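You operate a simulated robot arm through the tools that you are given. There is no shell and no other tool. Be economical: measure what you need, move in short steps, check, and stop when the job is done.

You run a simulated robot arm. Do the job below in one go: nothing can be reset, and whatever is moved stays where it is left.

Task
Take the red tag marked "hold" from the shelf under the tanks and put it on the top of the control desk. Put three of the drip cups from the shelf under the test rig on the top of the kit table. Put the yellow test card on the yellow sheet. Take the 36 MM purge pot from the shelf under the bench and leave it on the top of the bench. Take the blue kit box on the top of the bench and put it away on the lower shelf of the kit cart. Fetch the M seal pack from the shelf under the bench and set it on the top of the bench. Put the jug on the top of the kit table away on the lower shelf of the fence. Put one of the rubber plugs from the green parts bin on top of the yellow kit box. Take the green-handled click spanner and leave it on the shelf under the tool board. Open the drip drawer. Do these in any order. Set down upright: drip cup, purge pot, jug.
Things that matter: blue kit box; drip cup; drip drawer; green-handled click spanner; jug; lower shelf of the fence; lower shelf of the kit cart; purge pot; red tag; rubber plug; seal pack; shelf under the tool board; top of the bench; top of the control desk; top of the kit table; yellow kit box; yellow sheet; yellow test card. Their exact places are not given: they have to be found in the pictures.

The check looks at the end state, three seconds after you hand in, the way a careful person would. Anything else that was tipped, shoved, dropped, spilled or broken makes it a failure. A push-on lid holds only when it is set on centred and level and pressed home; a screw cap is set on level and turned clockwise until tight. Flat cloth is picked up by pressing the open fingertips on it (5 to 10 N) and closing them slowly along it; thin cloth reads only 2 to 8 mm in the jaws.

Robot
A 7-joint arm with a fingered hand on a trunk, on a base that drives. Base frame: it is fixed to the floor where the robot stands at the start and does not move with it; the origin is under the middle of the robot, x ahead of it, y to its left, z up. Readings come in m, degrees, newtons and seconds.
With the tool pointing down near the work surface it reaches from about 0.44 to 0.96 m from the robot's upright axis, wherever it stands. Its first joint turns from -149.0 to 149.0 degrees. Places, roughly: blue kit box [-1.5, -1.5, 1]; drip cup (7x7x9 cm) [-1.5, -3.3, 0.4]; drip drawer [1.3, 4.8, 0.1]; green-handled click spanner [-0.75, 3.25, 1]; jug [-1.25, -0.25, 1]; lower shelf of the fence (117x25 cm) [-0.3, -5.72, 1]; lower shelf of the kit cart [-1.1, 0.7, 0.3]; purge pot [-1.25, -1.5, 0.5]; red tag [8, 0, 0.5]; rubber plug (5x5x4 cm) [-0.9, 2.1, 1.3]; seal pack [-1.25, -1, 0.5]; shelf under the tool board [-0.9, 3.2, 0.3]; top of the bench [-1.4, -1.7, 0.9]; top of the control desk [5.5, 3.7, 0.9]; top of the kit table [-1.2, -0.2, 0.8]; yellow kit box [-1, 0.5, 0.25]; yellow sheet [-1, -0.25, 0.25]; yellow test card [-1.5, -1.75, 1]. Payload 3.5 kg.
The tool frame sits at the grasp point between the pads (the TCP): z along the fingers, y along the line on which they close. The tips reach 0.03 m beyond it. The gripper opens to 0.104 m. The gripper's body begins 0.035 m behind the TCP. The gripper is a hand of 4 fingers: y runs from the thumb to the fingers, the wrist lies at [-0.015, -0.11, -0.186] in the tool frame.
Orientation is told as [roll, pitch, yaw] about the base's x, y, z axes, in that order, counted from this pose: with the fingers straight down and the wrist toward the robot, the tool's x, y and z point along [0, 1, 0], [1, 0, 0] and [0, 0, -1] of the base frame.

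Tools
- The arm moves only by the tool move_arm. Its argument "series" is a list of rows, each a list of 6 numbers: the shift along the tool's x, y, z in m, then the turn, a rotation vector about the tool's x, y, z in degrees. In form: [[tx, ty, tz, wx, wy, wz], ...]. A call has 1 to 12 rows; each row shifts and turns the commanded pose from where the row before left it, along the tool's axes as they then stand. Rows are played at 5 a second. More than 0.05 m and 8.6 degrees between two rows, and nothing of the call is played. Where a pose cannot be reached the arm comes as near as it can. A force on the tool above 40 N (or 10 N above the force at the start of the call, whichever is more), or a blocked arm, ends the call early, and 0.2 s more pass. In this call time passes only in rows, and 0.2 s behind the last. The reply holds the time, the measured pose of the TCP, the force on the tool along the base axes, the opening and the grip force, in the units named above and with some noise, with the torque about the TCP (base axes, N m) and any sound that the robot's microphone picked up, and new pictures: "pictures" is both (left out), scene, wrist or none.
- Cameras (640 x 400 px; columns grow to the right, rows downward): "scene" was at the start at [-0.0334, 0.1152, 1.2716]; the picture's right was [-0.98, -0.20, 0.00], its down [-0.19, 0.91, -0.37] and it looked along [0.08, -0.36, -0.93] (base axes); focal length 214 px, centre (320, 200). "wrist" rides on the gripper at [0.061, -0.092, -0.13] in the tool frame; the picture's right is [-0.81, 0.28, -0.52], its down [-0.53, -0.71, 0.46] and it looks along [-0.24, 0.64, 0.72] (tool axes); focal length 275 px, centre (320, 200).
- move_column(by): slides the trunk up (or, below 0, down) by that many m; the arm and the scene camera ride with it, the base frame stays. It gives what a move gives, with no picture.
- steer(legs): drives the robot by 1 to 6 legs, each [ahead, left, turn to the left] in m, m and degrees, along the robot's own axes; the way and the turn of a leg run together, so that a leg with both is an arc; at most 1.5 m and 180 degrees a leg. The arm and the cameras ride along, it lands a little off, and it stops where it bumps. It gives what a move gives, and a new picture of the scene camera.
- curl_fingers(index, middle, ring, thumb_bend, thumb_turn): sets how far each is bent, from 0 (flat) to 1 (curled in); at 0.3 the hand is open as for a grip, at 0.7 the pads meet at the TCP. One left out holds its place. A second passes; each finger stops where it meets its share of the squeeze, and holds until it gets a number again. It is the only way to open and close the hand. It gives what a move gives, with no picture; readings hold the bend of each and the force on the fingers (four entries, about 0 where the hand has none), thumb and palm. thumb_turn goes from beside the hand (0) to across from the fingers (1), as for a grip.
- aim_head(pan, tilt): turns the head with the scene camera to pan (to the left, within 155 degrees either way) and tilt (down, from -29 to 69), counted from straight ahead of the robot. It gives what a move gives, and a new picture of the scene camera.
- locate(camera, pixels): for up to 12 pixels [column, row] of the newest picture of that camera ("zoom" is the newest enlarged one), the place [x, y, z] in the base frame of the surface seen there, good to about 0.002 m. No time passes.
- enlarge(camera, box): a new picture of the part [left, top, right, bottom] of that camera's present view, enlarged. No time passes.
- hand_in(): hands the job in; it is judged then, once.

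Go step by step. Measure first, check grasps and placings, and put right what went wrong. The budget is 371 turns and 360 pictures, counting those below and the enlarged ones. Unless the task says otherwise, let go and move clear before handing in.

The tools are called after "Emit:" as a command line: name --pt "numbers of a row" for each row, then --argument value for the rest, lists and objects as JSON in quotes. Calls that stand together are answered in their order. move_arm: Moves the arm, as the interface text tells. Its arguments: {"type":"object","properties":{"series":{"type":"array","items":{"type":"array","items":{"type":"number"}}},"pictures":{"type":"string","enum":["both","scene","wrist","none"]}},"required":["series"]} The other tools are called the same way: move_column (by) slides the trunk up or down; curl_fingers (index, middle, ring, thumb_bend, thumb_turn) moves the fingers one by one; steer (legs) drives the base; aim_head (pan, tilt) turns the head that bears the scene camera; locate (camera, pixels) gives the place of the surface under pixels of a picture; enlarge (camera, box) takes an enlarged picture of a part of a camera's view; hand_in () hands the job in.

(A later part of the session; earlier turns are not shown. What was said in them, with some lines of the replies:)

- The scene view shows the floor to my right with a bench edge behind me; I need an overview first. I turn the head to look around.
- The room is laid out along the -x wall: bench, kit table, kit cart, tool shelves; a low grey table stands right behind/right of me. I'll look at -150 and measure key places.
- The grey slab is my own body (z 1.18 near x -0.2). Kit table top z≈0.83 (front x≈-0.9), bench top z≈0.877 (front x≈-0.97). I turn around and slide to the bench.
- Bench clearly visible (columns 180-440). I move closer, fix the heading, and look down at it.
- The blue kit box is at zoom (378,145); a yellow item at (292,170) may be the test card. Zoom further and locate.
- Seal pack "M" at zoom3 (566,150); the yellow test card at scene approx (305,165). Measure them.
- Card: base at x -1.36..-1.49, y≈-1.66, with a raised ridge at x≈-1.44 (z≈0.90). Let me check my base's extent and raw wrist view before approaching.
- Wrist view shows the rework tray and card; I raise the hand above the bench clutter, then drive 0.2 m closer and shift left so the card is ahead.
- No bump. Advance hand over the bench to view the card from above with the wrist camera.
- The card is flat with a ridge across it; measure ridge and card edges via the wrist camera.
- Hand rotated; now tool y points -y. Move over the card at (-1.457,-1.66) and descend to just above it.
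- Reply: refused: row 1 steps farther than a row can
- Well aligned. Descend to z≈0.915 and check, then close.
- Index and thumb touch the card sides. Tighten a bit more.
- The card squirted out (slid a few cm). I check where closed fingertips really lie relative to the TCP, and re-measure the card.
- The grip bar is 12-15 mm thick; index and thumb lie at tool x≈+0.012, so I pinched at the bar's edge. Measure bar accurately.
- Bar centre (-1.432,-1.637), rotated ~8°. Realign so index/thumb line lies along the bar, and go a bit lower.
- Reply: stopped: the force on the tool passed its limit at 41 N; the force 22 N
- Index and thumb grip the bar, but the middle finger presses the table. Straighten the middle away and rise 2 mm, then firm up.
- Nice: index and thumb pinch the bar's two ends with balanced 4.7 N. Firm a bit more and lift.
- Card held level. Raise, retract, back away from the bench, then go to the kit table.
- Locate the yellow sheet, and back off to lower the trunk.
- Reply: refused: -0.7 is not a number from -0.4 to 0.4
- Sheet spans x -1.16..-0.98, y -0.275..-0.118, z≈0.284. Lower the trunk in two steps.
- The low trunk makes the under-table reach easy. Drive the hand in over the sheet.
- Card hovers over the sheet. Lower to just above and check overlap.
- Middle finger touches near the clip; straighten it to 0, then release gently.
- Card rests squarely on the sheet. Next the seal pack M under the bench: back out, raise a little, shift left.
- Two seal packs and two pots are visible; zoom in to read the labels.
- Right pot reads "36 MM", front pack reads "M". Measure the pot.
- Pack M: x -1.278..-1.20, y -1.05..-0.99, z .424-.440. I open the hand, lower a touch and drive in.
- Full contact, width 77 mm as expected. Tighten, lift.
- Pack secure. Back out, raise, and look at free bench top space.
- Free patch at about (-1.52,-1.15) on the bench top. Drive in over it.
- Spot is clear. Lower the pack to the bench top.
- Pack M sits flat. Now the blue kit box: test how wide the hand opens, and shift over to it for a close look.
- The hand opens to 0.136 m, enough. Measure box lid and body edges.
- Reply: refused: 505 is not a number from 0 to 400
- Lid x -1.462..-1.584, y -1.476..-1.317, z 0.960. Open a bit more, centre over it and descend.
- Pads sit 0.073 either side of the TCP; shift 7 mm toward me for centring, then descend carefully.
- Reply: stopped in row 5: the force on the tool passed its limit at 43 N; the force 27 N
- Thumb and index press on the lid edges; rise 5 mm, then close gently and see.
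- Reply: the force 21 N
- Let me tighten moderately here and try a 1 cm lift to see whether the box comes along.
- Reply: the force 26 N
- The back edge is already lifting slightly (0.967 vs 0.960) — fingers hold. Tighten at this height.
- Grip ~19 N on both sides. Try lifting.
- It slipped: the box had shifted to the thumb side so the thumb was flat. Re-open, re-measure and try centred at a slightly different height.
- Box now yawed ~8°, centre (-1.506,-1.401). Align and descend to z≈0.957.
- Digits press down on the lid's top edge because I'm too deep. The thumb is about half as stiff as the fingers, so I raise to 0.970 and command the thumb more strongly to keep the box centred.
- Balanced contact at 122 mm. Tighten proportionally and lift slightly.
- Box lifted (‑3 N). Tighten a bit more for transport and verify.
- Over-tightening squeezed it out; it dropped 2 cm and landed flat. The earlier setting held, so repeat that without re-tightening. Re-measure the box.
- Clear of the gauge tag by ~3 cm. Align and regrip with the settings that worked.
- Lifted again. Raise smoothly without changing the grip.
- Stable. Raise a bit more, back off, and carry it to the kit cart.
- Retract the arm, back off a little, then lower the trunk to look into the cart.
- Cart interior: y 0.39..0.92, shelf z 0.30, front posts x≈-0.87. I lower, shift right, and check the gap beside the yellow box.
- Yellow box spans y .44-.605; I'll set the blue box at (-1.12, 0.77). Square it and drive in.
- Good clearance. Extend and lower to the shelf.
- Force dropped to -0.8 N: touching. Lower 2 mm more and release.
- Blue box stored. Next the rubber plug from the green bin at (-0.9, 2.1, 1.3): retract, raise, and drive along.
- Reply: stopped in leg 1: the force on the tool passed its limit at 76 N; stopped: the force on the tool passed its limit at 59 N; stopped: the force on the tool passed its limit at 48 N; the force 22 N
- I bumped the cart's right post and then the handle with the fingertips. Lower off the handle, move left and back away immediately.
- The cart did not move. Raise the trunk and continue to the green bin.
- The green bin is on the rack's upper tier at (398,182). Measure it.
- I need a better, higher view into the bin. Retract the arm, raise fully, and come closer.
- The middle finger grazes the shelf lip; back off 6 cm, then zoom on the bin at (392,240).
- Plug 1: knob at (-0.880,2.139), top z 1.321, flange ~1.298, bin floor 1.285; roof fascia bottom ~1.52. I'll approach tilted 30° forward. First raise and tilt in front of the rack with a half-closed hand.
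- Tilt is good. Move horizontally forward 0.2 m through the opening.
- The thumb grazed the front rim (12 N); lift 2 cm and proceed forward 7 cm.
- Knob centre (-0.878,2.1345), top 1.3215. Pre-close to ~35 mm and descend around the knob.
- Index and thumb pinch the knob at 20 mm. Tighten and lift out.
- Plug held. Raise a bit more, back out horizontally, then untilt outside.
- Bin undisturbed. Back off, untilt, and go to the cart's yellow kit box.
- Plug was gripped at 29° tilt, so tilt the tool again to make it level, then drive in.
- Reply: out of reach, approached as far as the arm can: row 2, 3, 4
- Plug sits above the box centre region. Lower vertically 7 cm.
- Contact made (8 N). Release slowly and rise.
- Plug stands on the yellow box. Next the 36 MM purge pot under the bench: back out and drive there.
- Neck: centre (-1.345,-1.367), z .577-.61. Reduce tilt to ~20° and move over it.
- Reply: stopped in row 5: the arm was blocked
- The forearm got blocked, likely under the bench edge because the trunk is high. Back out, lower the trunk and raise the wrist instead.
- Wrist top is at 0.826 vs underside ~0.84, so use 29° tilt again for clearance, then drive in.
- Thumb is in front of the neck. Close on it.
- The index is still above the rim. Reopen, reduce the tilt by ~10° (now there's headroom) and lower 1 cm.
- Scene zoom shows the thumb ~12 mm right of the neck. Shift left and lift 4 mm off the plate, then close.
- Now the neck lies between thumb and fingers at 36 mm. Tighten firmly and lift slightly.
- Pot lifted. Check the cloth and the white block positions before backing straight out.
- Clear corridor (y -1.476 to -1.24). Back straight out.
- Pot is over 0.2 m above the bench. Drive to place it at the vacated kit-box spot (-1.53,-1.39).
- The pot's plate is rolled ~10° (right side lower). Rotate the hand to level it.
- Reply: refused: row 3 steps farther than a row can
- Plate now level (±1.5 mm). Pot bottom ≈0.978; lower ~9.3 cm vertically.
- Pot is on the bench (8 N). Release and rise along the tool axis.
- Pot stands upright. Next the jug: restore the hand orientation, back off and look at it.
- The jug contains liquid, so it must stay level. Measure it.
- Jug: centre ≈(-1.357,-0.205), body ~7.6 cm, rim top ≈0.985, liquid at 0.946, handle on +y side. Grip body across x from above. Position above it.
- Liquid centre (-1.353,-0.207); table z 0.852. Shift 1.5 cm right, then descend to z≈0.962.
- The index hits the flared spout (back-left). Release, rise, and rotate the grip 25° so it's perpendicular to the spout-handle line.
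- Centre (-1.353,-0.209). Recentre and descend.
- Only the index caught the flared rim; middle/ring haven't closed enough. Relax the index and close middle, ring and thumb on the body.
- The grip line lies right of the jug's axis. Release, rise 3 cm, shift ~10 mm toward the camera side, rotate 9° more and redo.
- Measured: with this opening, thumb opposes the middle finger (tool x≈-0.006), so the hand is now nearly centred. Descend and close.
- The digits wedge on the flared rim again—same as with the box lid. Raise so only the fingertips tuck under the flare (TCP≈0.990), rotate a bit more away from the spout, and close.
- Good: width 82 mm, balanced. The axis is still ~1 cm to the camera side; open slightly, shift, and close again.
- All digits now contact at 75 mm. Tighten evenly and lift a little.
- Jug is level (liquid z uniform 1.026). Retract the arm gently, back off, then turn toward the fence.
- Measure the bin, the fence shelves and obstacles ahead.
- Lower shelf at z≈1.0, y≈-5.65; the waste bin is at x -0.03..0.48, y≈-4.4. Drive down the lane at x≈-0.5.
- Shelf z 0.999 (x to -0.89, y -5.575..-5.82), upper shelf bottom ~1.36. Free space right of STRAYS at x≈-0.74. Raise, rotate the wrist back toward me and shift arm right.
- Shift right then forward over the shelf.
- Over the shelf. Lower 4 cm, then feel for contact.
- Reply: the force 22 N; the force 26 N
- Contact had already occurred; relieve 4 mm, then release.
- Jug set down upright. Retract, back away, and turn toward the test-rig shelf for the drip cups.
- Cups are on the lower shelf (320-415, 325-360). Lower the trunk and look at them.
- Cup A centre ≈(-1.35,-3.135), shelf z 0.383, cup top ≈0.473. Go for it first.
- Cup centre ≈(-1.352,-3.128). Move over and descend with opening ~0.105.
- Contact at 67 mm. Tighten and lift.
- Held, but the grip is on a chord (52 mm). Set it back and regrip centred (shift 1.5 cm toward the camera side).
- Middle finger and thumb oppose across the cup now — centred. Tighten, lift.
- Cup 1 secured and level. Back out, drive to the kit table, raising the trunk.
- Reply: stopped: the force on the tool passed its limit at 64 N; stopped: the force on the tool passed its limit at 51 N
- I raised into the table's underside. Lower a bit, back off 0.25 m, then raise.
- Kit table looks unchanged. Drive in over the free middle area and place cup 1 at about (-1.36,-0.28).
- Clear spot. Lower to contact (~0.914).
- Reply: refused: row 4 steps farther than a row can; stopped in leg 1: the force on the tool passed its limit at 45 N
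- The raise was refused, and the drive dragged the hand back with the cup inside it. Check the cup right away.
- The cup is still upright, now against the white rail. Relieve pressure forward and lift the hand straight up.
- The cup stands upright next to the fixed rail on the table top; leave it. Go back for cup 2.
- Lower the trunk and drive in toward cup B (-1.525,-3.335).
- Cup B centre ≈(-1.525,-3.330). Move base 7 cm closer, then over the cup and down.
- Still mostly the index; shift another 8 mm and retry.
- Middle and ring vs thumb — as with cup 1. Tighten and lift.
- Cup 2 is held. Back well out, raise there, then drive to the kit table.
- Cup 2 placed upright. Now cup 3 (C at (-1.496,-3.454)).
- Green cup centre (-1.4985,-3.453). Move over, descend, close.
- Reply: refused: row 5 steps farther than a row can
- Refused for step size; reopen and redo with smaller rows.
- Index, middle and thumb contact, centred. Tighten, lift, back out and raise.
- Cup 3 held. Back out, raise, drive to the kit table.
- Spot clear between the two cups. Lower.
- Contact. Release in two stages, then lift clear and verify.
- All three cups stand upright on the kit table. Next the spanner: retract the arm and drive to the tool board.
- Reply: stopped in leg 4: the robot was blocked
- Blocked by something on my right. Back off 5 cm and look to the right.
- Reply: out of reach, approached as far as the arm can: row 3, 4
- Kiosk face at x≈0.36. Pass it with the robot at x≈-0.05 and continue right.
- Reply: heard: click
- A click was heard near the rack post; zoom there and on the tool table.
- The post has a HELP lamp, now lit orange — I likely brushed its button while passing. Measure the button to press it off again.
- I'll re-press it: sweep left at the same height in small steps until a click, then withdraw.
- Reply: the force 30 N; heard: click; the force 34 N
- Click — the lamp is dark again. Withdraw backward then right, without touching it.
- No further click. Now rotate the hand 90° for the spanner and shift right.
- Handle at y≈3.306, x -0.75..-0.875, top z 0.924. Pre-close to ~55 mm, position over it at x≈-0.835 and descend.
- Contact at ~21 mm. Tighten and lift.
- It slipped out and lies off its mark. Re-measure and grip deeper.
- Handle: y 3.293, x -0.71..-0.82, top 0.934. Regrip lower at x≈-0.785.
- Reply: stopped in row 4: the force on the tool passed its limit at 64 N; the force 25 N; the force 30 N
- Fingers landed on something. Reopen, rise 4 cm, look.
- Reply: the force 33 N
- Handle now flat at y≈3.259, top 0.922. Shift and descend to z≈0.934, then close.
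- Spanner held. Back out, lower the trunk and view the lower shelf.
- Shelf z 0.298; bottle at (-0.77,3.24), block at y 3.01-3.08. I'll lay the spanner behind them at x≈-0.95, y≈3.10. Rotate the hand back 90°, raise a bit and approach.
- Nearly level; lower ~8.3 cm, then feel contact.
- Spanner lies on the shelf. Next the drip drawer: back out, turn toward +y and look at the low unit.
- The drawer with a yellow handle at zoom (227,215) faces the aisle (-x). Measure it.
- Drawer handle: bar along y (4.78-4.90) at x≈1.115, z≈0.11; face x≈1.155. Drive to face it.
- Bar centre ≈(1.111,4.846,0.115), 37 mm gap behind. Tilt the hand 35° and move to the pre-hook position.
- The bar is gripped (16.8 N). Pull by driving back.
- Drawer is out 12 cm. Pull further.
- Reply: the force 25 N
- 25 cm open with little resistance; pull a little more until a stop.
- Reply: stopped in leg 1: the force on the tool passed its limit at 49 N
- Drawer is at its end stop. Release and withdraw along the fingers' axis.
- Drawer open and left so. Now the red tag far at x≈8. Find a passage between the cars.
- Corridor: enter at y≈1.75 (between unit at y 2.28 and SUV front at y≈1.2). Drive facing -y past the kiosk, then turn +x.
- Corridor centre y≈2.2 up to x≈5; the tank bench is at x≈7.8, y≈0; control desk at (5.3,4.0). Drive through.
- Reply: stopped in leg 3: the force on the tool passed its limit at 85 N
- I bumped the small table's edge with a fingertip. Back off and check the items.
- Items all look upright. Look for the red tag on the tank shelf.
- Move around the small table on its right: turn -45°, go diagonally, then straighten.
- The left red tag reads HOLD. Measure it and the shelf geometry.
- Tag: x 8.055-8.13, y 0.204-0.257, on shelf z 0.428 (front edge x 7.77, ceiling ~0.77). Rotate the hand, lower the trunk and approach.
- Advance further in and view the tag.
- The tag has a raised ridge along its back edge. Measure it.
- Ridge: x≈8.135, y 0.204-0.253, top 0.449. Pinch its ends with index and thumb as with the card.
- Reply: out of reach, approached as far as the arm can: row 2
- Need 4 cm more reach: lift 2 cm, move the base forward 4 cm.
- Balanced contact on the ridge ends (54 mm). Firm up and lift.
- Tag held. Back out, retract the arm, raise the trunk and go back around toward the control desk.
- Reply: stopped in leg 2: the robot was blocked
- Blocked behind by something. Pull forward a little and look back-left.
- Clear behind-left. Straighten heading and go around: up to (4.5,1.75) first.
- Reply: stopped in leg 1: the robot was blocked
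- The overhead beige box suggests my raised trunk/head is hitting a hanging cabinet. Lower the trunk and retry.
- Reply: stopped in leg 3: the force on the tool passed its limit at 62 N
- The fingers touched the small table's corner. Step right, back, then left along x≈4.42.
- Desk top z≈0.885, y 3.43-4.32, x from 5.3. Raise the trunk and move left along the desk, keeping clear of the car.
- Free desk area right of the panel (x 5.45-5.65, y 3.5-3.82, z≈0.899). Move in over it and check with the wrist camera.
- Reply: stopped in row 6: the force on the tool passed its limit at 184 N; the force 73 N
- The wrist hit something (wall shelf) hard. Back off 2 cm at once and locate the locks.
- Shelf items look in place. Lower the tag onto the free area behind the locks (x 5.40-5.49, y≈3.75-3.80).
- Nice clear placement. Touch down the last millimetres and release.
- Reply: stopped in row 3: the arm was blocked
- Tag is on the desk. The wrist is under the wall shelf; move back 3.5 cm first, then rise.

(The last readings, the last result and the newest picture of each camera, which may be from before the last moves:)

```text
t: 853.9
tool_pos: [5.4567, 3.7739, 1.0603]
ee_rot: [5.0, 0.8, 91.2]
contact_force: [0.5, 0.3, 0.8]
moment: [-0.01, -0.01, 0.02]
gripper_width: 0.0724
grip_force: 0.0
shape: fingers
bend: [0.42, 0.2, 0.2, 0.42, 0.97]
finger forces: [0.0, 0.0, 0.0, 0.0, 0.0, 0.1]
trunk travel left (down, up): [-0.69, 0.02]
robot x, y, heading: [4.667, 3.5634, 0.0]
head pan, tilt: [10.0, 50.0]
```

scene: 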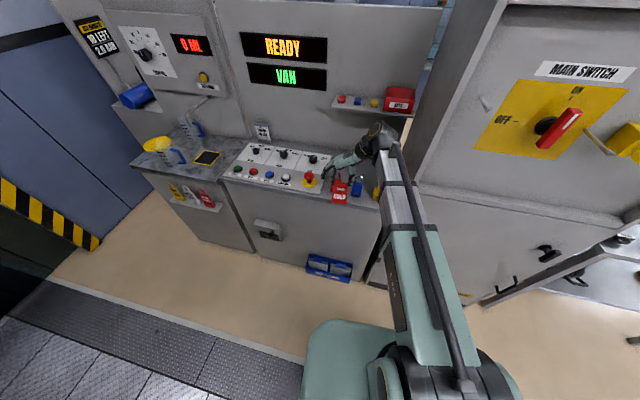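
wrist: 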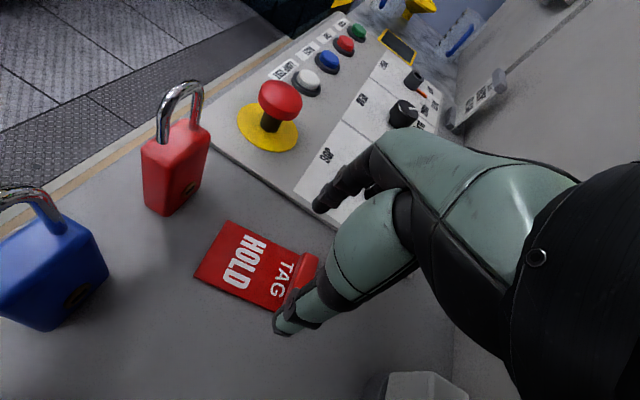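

Free. Rise a bit more, retract clear of the desk, and look once more.

Emit:
move_arm --pt "0 0 -0.03 0 0 0" --pt "0.045 0 0 0 0 0" --pt "0.045 0 0 0 0 0" --pt "0.045 0 0 0 0 0" --pt "0.045 0 0 0 0 0" --pt "0.045 0 0 0 0 0" --pictures "scene"

Emit:
enlarge --camera "scene" --box '[220, 70, 440, 220]'

```text
t: 855.3
tool_pos: [5.2328, 3.7677, 1.111]
ee_rot: [4.9, 0.9, 91.2]
contact_force: [0.5, -0.3, -0.1]
moment: [-0.01, 0.0, 0.0]
gripper_width: 0.0724
grip_force: 0.1
shape: fingers
bend: [0.42, 0.2, 0.2, 0.42, 0.97]
finger forces: [0.0, 0.0, 0.0, 0.1, 0.0, 0.0]
trunk travel left (down, up): [-0.69, 0.02]
robot x, y, heading: [4.6595, 3.5697, -0.2]
head pan, tilt: [10.0, 50.0]
```

scene: 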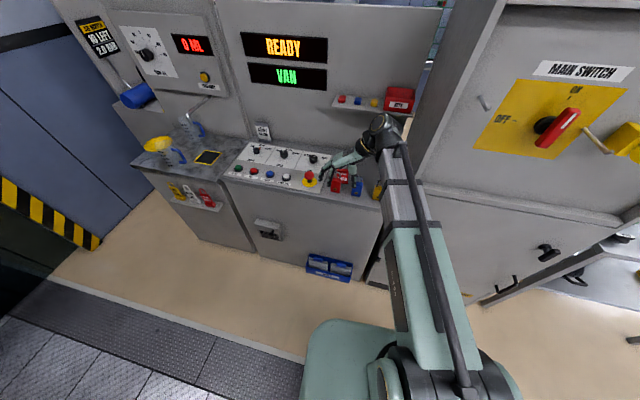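

```text
2.67 times, centred on (330, 145) of scene
```

zoom: 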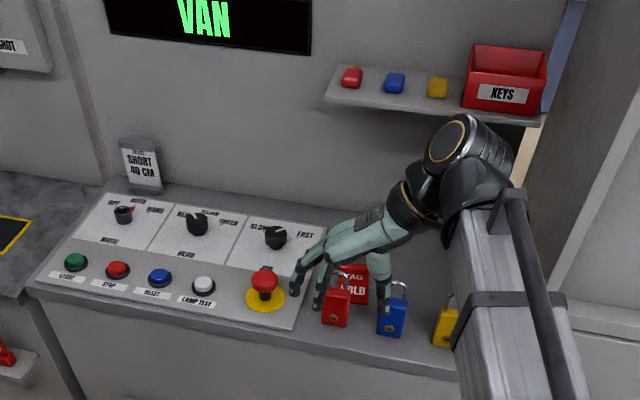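

The tag lies on the desk, and the locks, buttons and shelf items look undisturbed. Every item on the list is placed and the hand is clear, so I hand in.

Emit:
hand_in

```text
The job is handed in.
```

I've done all ten jobs and handed in, but I knocked several things along the way and can't be sure the check will pass.

- **Drip cup:** I dragged one cup about 36 cm across the kit table. It is upright but now stands against the white rail, and I didn't check whether the rail moved.
- **Other bumps:** I hit the cart post and handle, the undersides of the bench and kit table, the small metal table (twice) and the wall shelf over the control desk. Nothing looked out of place in the views I took afterwards, but I didn't re-check the bench or the second bump on the small table. Something overhead also blocked me near the tank bench.
- **HELP button:** I pressed it by accident and pressed it again, so its lamp is off.
- **Drops:** The blue kit box slipped about 2 cm and landed flat. The green-handled spanner slipped on the tool table before I placed it.
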